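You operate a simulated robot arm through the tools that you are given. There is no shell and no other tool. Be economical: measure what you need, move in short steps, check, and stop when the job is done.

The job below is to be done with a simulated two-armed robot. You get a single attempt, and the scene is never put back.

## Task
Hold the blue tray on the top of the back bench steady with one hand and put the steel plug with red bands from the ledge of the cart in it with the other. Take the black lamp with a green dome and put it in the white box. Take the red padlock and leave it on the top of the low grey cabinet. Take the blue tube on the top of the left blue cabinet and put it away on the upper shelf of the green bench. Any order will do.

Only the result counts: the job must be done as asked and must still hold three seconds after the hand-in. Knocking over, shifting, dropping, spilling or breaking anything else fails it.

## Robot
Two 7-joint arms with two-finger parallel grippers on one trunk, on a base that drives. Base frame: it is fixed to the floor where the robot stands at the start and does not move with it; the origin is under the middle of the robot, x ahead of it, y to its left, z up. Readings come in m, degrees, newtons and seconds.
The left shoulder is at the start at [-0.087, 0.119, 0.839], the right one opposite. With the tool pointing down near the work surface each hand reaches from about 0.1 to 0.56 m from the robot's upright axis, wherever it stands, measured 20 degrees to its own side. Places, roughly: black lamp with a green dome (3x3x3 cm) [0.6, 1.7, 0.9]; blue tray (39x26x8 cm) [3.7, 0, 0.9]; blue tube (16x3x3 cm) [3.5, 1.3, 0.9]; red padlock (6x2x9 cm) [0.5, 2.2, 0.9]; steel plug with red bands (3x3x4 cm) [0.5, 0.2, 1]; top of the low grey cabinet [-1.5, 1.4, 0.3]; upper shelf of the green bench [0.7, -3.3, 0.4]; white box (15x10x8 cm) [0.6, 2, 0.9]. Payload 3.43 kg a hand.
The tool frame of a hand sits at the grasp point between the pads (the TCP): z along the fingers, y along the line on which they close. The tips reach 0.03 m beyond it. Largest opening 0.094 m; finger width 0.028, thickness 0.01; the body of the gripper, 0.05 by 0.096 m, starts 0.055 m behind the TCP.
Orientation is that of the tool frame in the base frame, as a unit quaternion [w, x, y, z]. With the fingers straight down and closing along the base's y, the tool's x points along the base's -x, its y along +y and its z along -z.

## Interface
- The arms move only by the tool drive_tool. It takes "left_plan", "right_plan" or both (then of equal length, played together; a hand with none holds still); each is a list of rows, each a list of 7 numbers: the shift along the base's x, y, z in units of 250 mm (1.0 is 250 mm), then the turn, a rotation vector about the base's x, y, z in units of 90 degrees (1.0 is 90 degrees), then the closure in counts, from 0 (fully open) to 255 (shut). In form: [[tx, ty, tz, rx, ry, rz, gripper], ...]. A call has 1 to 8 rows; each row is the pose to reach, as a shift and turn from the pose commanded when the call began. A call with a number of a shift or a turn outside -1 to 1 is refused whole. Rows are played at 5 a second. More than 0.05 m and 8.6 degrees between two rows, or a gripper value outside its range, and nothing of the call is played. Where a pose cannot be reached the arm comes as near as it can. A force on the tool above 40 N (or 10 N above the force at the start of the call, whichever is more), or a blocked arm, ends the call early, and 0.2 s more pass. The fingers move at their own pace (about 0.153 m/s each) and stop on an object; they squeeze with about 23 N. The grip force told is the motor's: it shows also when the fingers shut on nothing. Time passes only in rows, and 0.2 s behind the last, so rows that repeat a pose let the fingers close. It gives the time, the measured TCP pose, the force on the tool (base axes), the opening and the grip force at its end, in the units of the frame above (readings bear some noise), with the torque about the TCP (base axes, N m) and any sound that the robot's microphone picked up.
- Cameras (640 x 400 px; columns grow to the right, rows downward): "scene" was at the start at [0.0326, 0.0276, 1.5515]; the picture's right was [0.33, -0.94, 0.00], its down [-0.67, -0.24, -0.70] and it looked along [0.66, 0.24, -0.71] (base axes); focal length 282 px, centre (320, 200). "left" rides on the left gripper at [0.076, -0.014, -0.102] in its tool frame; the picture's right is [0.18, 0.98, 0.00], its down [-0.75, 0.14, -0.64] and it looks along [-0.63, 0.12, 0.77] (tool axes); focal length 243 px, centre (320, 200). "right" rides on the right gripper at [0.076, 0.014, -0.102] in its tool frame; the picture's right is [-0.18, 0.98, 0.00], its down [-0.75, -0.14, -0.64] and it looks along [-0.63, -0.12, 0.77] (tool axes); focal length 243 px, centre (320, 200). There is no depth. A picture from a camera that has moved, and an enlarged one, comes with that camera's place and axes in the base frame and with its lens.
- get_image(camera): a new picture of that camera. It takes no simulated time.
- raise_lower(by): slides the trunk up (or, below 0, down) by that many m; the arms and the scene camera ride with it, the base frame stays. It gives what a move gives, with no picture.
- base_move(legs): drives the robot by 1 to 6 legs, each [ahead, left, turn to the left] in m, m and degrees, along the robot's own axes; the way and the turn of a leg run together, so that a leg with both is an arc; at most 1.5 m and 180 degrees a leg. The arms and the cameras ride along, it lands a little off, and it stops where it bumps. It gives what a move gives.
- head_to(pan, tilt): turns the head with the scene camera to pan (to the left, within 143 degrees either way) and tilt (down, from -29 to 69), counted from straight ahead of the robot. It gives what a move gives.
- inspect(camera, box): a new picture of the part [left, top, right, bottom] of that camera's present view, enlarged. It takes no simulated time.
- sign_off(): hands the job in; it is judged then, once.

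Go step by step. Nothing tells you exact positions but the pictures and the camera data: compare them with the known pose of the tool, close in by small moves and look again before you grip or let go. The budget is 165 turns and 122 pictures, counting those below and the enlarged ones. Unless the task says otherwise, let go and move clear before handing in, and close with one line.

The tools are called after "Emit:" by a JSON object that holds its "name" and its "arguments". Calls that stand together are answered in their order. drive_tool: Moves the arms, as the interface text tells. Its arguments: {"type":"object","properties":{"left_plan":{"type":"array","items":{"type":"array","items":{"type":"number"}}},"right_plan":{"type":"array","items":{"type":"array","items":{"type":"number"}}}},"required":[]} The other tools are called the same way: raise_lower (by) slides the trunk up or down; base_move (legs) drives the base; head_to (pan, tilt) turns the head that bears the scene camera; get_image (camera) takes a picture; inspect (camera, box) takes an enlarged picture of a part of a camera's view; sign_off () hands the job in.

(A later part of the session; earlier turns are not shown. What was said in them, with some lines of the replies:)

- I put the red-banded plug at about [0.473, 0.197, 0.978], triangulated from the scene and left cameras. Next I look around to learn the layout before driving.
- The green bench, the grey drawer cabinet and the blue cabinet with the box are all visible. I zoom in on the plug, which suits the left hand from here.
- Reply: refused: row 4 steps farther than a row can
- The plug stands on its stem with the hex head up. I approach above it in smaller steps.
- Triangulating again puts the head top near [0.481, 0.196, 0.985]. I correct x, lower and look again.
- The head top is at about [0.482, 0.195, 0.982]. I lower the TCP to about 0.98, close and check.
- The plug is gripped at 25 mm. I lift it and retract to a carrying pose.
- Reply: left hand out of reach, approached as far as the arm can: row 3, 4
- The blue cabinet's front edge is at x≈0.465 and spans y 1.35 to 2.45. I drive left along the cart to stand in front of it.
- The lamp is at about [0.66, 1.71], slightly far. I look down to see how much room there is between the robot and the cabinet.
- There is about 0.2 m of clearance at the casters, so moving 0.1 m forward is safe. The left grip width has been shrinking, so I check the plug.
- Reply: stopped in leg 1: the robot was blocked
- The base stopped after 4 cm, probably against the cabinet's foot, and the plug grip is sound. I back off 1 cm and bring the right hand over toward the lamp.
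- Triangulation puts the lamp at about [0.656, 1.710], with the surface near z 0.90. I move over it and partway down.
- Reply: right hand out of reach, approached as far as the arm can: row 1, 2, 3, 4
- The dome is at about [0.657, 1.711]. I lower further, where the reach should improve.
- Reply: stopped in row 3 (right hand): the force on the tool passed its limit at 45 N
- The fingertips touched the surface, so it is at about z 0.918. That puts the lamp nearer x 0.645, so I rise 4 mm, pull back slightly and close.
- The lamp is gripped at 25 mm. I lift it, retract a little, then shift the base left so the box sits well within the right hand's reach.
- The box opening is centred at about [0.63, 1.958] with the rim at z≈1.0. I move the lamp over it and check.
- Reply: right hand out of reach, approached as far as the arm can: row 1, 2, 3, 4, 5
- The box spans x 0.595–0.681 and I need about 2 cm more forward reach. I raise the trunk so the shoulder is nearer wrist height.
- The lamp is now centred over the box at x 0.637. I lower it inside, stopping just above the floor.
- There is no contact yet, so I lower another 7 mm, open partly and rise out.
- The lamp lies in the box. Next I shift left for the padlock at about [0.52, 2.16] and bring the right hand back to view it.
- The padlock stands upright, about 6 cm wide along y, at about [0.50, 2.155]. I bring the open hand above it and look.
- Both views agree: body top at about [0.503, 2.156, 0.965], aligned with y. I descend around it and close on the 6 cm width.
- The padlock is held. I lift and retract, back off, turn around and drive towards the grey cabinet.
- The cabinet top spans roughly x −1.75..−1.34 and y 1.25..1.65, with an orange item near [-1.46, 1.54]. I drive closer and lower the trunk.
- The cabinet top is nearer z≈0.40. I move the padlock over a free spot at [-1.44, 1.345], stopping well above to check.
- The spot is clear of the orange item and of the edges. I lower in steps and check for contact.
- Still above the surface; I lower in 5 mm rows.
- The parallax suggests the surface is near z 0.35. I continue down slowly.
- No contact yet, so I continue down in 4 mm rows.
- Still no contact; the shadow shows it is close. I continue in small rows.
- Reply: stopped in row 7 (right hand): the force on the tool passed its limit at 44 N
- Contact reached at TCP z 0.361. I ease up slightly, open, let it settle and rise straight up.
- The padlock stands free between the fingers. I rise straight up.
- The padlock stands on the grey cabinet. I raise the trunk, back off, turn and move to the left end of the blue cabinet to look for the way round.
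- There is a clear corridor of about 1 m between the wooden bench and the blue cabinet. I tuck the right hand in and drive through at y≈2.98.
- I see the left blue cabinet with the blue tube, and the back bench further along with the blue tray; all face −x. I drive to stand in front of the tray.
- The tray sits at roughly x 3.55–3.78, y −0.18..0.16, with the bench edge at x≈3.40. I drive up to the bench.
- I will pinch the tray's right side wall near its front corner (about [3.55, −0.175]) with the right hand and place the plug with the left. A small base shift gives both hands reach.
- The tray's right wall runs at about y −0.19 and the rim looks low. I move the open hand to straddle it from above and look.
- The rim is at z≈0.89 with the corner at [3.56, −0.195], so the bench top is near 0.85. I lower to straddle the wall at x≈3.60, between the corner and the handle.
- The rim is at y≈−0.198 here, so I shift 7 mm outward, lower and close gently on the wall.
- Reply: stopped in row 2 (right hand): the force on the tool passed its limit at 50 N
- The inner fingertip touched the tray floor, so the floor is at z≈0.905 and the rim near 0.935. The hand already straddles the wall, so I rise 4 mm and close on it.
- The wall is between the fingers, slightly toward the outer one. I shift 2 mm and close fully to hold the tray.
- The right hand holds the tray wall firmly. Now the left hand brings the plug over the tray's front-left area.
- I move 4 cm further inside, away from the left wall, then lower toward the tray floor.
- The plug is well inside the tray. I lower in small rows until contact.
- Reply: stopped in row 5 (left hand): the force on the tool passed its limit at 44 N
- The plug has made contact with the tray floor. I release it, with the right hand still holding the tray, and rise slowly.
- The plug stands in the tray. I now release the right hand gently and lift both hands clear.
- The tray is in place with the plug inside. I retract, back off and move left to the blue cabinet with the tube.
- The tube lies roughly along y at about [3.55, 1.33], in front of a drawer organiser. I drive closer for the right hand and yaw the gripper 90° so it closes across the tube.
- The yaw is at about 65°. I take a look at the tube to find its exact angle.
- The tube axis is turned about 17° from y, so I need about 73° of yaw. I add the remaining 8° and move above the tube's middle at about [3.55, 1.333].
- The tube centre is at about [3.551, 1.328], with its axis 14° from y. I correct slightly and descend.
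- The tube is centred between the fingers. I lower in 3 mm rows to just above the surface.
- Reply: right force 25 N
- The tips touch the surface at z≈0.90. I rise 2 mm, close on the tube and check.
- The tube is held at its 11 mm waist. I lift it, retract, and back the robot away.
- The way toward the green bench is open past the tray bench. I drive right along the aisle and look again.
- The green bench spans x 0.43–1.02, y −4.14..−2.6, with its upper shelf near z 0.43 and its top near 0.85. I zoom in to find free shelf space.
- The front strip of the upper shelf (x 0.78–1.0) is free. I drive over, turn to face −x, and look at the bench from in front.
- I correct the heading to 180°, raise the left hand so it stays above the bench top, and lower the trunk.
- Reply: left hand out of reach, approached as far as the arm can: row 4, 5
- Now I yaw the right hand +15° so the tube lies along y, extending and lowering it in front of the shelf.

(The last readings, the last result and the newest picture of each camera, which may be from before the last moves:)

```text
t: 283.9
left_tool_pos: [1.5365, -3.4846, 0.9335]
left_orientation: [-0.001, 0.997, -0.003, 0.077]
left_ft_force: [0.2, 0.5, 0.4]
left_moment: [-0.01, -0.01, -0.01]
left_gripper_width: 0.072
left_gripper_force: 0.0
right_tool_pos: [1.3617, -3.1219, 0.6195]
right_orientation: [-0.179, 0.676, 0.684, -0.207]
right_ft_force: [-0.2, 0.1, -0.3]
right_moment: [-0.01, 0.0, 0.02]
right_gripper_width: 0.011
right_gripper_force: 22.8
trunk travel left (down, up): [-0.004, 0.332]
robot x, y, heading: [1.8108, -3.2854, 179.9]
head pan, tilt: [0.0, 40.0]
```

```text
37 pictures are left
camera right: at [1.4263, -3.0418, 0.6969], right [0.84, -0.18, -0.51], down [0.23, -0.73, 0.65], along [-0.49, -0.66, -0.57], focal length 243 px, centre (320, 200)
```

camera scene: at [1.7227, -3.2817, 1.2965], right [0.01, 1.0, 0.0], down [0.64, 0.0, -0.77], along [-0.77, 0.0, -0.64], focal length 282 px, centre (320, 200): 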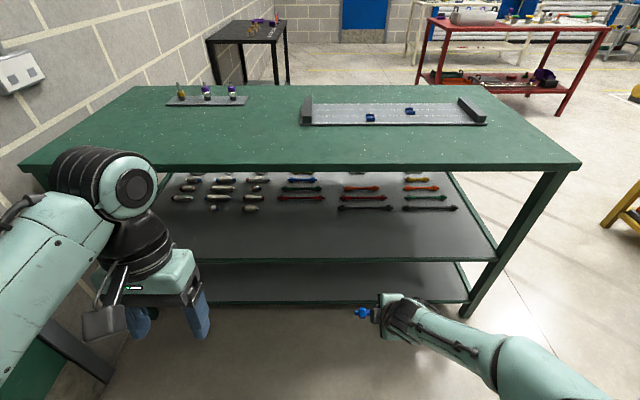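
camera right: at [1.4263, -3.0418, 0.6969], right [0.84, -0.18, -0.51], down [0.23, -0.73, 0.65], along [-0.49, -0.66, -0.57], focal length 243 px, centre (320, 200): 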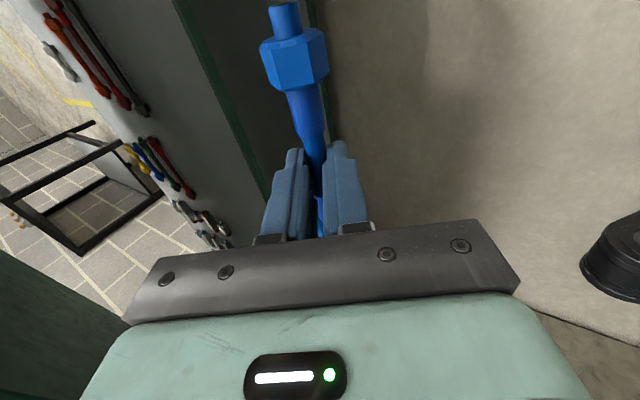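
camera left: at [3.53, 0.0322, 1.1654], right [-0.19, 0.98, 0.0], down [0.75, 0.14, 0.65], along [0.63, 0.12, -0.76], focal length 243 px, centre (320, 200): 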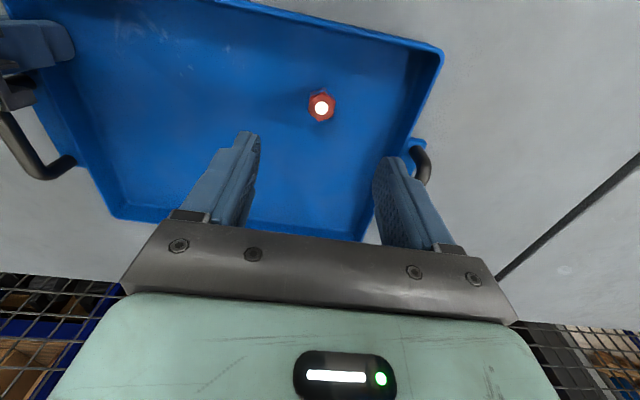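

The shelf front is at x≈1.04, its items start at x≈0.75, and the top's underside is near 0.83. I lower the hand to z≈0.53 and drive the first part forward.

Emit:
{"name": "drive_tool", "arguments": {"right_plan": [[0, 0, -0.12, 0, 0, 0, 255], [0, 0, -0.24, 0, 0, 0, 255], [0, 0, -0.36, 0, 0, 0, 255], [0, 0, -0.36, 0, 0, 0, 255]]}}

Emit:
{"name": "base_move", "arguments": {"legs": [[0.22, 0, 0]]}}

Emit:
{"name": "head_to", "arguments": {"pan": -15, "tilt": 40}}

Emit:
{"name": "get_image", "arguments": {"camera": "scene"}}

Emit:
{"name": "get_image", "arguments": {"camera": "right"}}

Emit:
{"name": "get_image", "arguments": {"camera": "left"}}

```text
t: 284.9
left_tool_pos: [1.5365, -3.4834, 0.9334]
left_orientation: [-0.001, 0.997, -0.004, 0.078]
left_ft_force: [-0.3, -0.5, 0.1]
left_moment: [-0.02, 0.02, -0.01]
left_gripper_width: 0.0719
left_gripper_force: 0.1
right_tool_pos: [1.3599, -3.1201, 0.5286]
right_orientation: [-0.179, 0.676, 0.684, -0.206]
right_ft_force: [-0.3, 0.2, -1.3]
right_moment: [-0.01, 0.0, 0.03]
right_gripper_width: 0.011
right_gripper_force: 23.0
trunk travel left (down, up): [-0.004, 0.332]
robot x, y, heading: [1.8145, -3.282, 179.6]
head pan, tilt: [0.0, 40.0]
```

```text
t: 286.6
left_tool_pos: [1.313, -3.4823, 0.9351]
left_orientation: [-0.001, 0.997, -0.004, 0.078]
left_ft_force: [-0.4, -0.1, 0.4]
left_moment: [0.01, -0.01, 0.01]
left_gripper_width: 0.0719
left_gripper_force: 0.0
right_tool_pos: [1.1378, -3.1183, 0.528]
right_orientation: [-0.179, 0.676, 0.684, -0.207]
right_ft_force: [-0.2, 1.0, -1.2]
right_moment: [0.0, 0.0, -0.02]
right_gripper_width: 0.0111
right_gripper_force: 22.8
trunk travel left (down, up): [-0.004, 0.332]
robot x, y, heading: [1.5921, -3.2838, 179.9]
head pan, tilt: [0.0, 40.0]
```

```text
t: 287.4
left_tool_pos: [1.3145, -3.4823, 0.9345]
left_orientation: [-0.001, 0.997, -0.003, 0.078]
left_ft_force: [0.4, 0.3, 0.0]
left_moment: [0.01, -0.01, 0.0]
left_gripper_width: 0.0719
left_gripper_force: 0.0
right_tool_pos: [1.1375, -3.1185, 0.5274]
right_orientation: [-0.18, 0.677, 0.684, -0.207]
right_ft_force: [-0.8, -0.5, -2.2]
right_moment: [0.04, 0.01, -0.01]
right_gripper_width: 0.011
right_gripper_force: 22.5
trunk travel left (down, up): [-0.004, 0.332]
robot x, y, heading: [1.5937, -3.2796, 179.6]
head pan, tilt: [-15.0, 40.0]
```

```text
36 pictures are left
camera scene: at [1.5033, -3.2585, 1.2965], right [0.26, 0.96, 0.0], down [0.62, -0.17, -0.77], along [-0.74, 0.2, -0.64], focal length 282 px, centre (320, 200)
```

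scene: 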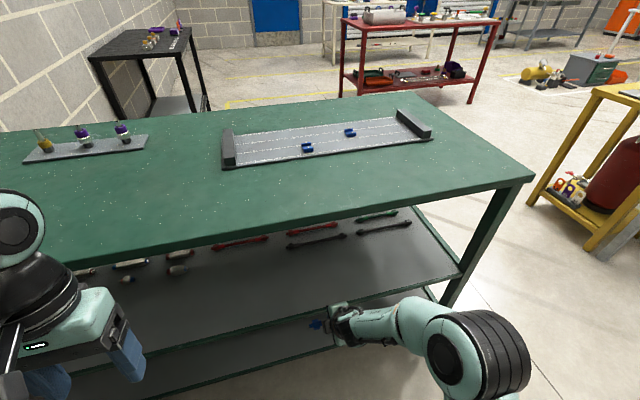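

```text
35 pictures are left
camera right: at [1.2031, -3.0391, 0.6056], right [0.84, -0.18, -0.51], down [0.23, -0.73, 0.65], along [-0.49, -0.66, -0.57], focal length 243 px, centre (320, 200)
```

right: 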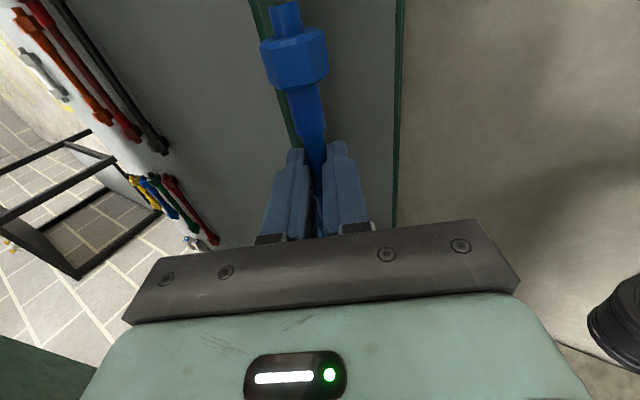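

```text
34 pictures are left
camera left: at [1.3742, -3.4698, 1.0488], right [0.17, -0.98, 0.03], down [-0.84, -0.14, 0.52], along [-0.51, -0.11, -0.86], focal length 243 px, centre (320, 200)
```

left: 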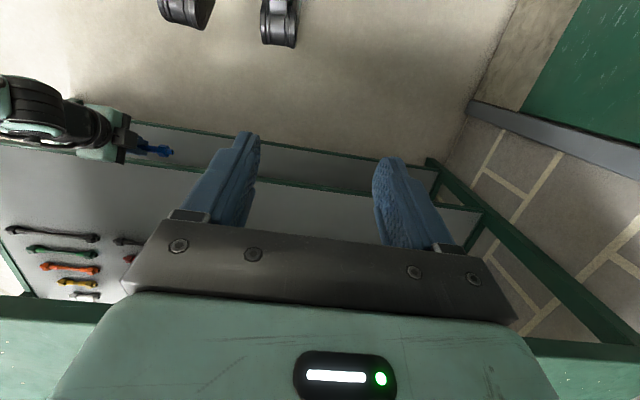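

Everything is clear so far, and the left camera gives a good view into the shelf. I drive the last 17 cm in.

Emit:
{"name": "base_move", "arguments": {"legs": [[0.1, 0, 0], [0.07, 0, 0]]}}

Emit:
{"name": "get_image", "arguments": {"camera": "scene"}}

Emit:
{"name": "get_image", "arguments": {"camera": "left"}}

Emit:
{"name": "get_image", "arguments": {"camera": "right"}}

```text
t: 289.1
left_tool_pos: [1.1427, -3.4812, 0.9351]
left_orientation: [-0.001, 0.997, -0.003, 0.078]
left_ft_force: [1.3, 0.3, 1.4]
left_moment: [0.0, 0.03, 0.01]
left_gripper_width: 0.0718
left_gripper_force: 0.1
right_tool_pos: [0.9655, -3.1176, 0.5272]
right_orientation: [-0.179, 0.677, 0.684, -0.206]
right_ft_force: [0.0, -0.3, -1.3]
right_moment: [-0.02, -0.02, 0.02]
right_gripper_width: 0.0108
right_gripper_force: 22.9
trunk travel left (down, up): [-0.004, 0.332]
robot x, y, heading: [1.4171, -3.2801, 179.8]
head pan, tilt: [-15.0, 40.0]
```

```text
33 pictures are left
camera scene: at [1.3315, -3.2576, 1.2964], right [0.26, 0.96, 0.0], down [0.62, -0.17, -0.77], along [-0.74, 0.2, -0.64], focal length 282 px, centre (320, 200)
```

scene: 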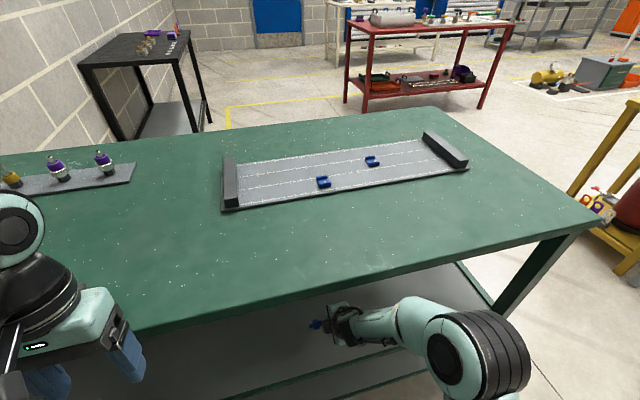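

```text
32 pictures are left
camera left: at [1.2028, -3.4691, 1.0487], right [0.18, -0.98, 0.03], down [-0.84, -0.14, 0.52], along [-0.51, -0.11, -0.86], focal length 243 px, centre (320, 200)
```

left: 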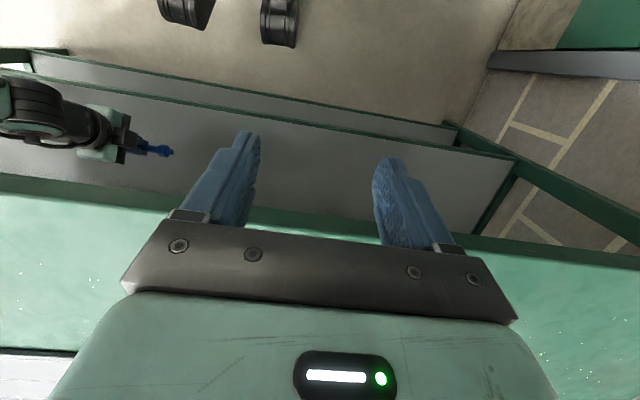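

```text
31 pictures are left
camera right: at [1.0314, -3.0386, 0.6054], right [0.84, -0.18, -0.51], down [0.23, -0.73, 0.65], along [-0.49, -0.66, -0.57], focal length 243 px, centre (320, 200)
```

right: 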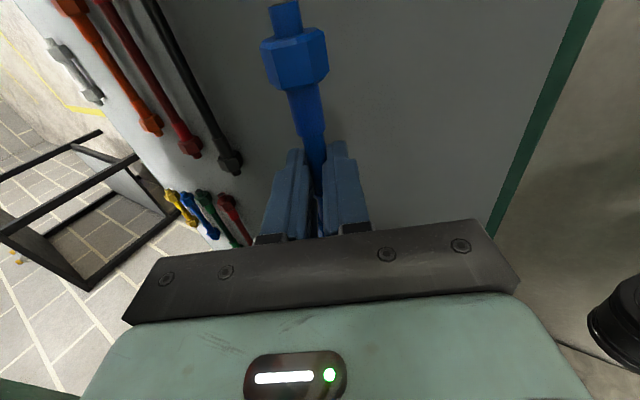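

The tube is over the free front strip, inside the edge. I lower slowly towards the shelf.

Emit:
{"name": "drive_tool", "arguments": {"right_plan": [[0, 0, -0.04, 0, 0, 0, 255], [0, 0, -0.08, 0, 0, 0, 255], [0, 0, -0.12, 0, 0, 0, 255], [0, 0, -0.15, 0, 0, 0, 255], [0, 0, -0.18, 0, 0, 0, 255], [0, 0, -0.18, 0, 0, 0, 255]]}}

Emit:
{"name": "get_image", "arguments": {"camera": "right"}}

Emit:
{"name": "inspect", "arguments": {"camera": "left", "box": [40, 80, 240, 205]}}

```text
t: 290.5
left_tool_pos: [1.1448, -3.4815, 0.9338]
left_orientation: [-0.001, 0.997, -0.003, 0.077]
left_ft_force: [0.2, 0.4, -0.1]
left_moment: [0.01, 0.01, -0.02]
left_gripper_width: 0.072
left_gripper_force: 0.0
right_tool_pos: [0.9669, -3.1185, 0.4848]
right_orientation: [-0.182, 0.676, 0.683, -0.209]
right_ft_force: [8.2, 1.2, 21.2]
right_moment: [0.31, -0.28, -0.11]
right_gripper_width: 0.011
right_gripper_force: 23.1
trunk travel left (down, up): [-0.004, 0.332]
robot x, y, heading: [1.4178, -3.2808, 179.7]
head pan, tilt: [-15.0, 40.0]
```

```text
30 pictures are left
camera right: at [1.032, -3.039, 0.5615], right [0.84, -0.18, -0.52], down [0.24, -0.73, 0.64], along [-0.49, -0.66, -0.57], focal length 243 px, centre (320, 200)
```

right: 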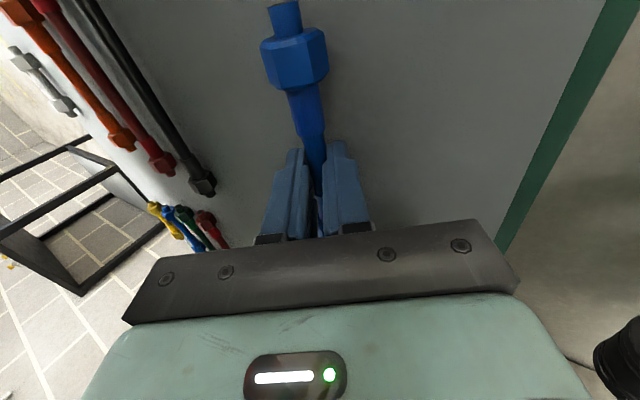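

```text
3.20 times, centred on (140, 142) of left
camera zoom: at [1.2048, -3.4694, 1.0491], right [0.18, -0.98, 0.03], down [-0.84, -0.14, 0.52], along [-0.51, -0.11, -0.85], focal length 776 px, centre (896, 384)
```

zoom: 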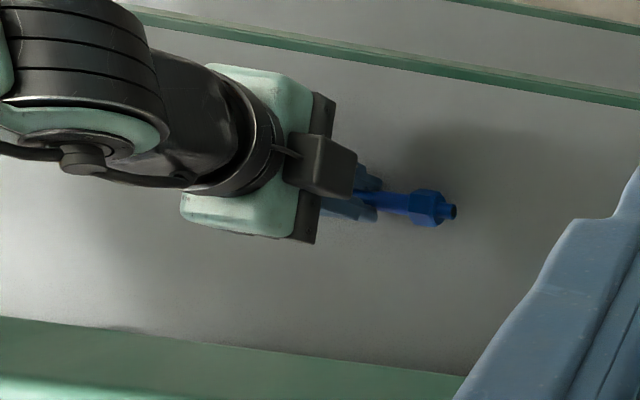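

Contact shows the shelf at z≈0.45. I rise 5 mm, open a little, and withdraw along the tool axis, opening wider as I go.

Emit:
{"name": "drive_tool", "arguments": {"right_plan": [[0, 0, 0.028, 0, 0, 0, 255], [0, 0, 0.028, 0, 0, 0, 195], [0, 0, 0.028, 0, 0, 0, 195], [0, 0, 0.028, 0, 0, 0, 195]]}}

Emit:
{"name": "get_image", "arguments": {"camera": "right"}}

Emit:
{"name": "inspect", "arguments": {"camera": "left", "box": [90, 100, 210, 175]}}

```text
t: 291.5
left_tool_pos: [1.1423, -3.4823, 0.9349]
left_orientation: [-0.001, 0.997, -0.004, 0.078]
left_ft_force: [-0.5, -0.2, 0.8]
left_moment: [-0.02, -0.01, 0.01]
left_gripper_width: 0.072
left_gripper_force: 0.2
right_tool_pos: [0.9663, -3.1187, 0.4888]
right_orientation: [-0.18, 0.676, 0.684, -0.206]
right_ft_force: [0.1, 0.2, -0.1]
right_moment: [-0.01, -0.02, 0.05]
right_gripper_width: 0.0219
right_gripper_force: 0.0
trunk travel left (down, up): [-0.004, 0.332]
robot x, y, heading: [1.4218, -3.2837, 179.7]
head pan, tilt: [-15.0, 40.0]
```

```text
28 pictures are left
camera right: at [1.0322, -3.0385, 0.5668], right [0.84, -0.18, -0.51], down [0.23, -0.73, 0.65], along [-0.49, -0.66, -0.57], focal length 243 px, centre (320, 200)
```

right: 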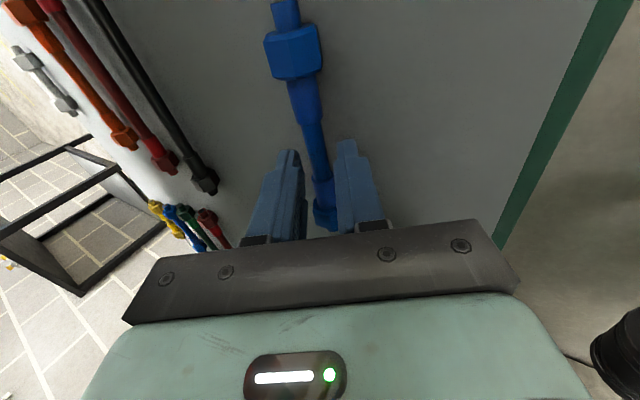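

```text
5.33 times, centred on (150, 138) of left
camera zoom: at [1.2033, -3.4691, 1.0488], right [0.18, -0.98, 0.03], down [-0.84, -0.14, 0.52], along [-0.51, -0.11, -0.86], focal length 1294 px, centre (1227, 533)
```

zoom: 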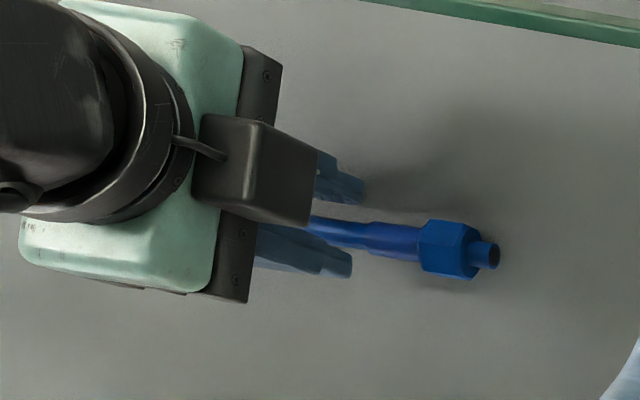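

The tube has settled on the shelf between the open fingers. I withdraw along the tool axis, then straight back.

Emit:
{"name": "drive_tool", "arguments": {"right_plan": [[0.042, 0, 0.068, 0, 0, 0, 195], [0.085, 0, 0.136, 0, 0, 0, 195], [0.127, 0, 0.2, 0, 0, 0, 170], [0.2, 0, 0.24, 0, 0, 0, 170]]}}

Emit:
{"name": "get_image", "arguments": {"camera": "right"}}

Emit:
{"name": "inspect", "arguments": {"camera": "left", "box": [40, 80, 240, 205]}}

```text
t: 292.5
left_tool_pos: [1.1429, -3.4815, 0.9335]
left_orientation: [-0.001, 0.997, -0.003, 0.077]
left_ft_force: [0.3, 0.4, -0.2]
left_moment: [0.02, 0.01, -0.01]
left_gripper_width: 0.0722
left_gripper_force: 0.0
right_tool_pos: [1.0187, -3.1193, 0.5502]
right_orientation: [-0.179, 0.676, 0.684, -0.207]
right_ft_force: [0.4, 0.3, 1.0]
right_moment: [0.01, -0.05, 0.02]
right_gripper_width: 0.0313
right_gripper_force: 0.0
trunk travel left (down, up): [-0.004, 0.332]
robot x, y, heading: [1.4177, -3.2807, 179.7]
head pan, tilt: [-15.0, 40.0]
```

```text
26 pictures are left
camera right: at [1.0827, -3.0398, 0.6272], right [0.84, -0.18, -0.51], down [0.23, -0.73, 0.65], along [-0.49, -0.66, -0.57], focal length 243 px, centre (320, 200)
```

right: 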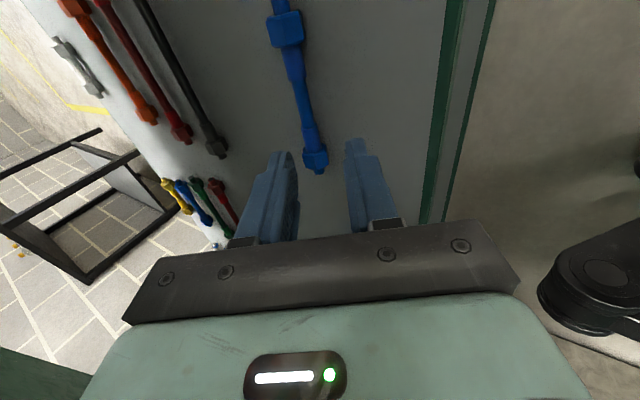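

```text
3.20 times, centred on (140, 142) of left
camera zoom: at [1.2035, -3.4691, 1.0489], right [0.18, -0.98, 0.03], down [-0.84, -0.14, 0.52], along [-0.51, -0.11, -0.86], focal length 776 px, centre (896, 384)
```

zoom: 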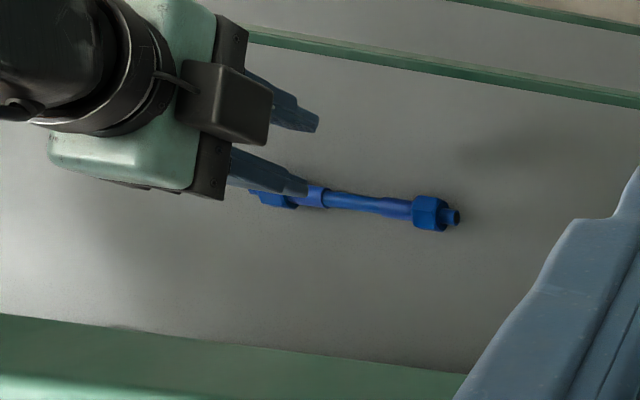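

The tube lies flat on the upper shelf, well inside the edge. I back the robot straight out and take a final look.

Emit:
{"name": "base_move", "arguments": {"legs": [[-0.35, 0, 0]]}}

Emit:
{"name": "head_to", "arguments": {"pan": 0, "tilt": 35}}

Emit:
{"name": "get_image", "arguments": {"camera": "scene"}}

```text
t: 294.8
left_tool_pos: [1.4876, -3.4839, 0.934]
left_orientation: [-0.001, 0.997, -0.001, 0.077]
left_ft_force: [0.3, -0.4, -0.5]
left_moment: [0.03, -0.01, -0.01]
left_gripper_width: 0.0719
left_gripper_force: 0.1
right_tool_pos: [1.3604, -3.1225, 0.5494]
right_orientation: [-0.179, 0.674, 0.686, -0.208]
right_ft_force: [0.4, 0.4, -0.9]
right_moment: [-0.01, 0.03, 0.01]
right_gripper_width: 0.0314
right_gripper_force: 0.0
trunk travel left (down, up): [-0.004, 0.332]
robot x, y, heading: [1.7644, -3.282, -180.0]
head pan, tilt: [-15.0, 40.0]
```

```text
t: 295.5
left_tool_pos: [1.4878, -3.4839, 0.9346]
left_orientation: [-0.001, 0.997, 0.0, 0.077]
left_ft_force: [-0.2, 0.7, -0.6]
left_moment: [-0.03, 0.02, 0.02]
left_gripper_width: 0.0721
left_gripper_force: 0.1
right_tool_pos: [1.3601, -3.1223, 0.548]
right_orientation: [-0.179, 0.674, 0.686, -0.208]
right_ft_force: [0.2, 0.1, -0.8]
right_moment: [-0.02, 0.01, -0.02]
right_gripper_width: 0.0313
right_gripper_force: 0.1
trunk travel left (down, up): [-0.004, 0.332]
robot x, y, heading: [1.7654, -3.2815, -179.7]
head pan, tilt: [0.0, 35.0]
```

```text
24 pictures are left
camera scene: at [1.6696, -3.2807, 1.304], right [0.0, 1.0, 0.0], down [0.57, 0.0, -0.82], along [-0.82, 0.0, -0.57], focal length 282 px, centre (320, 200)
```

scene: 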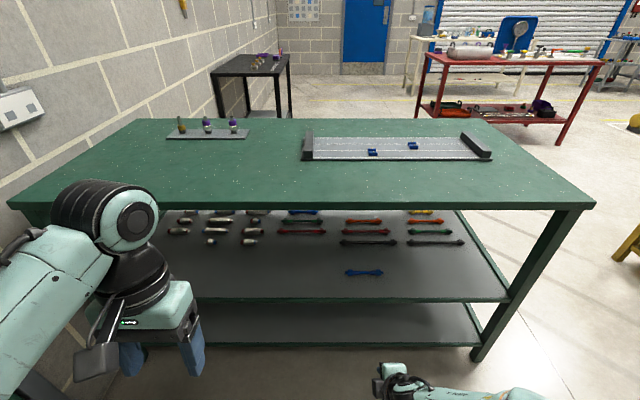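

The tube rests on the green bench's upper shelf. The plug is in the tray, the lamp is in the box and the padlock is on the grey cabinet, and both hands are clear, so I hand in.

Emit:
{"name": "sign_off", "arguments": {}}

```text
The job is handed in.
```

All four items are placed as asked and the job is handed in; the tray may have shifted by a few millimetres while I held it for the plug.
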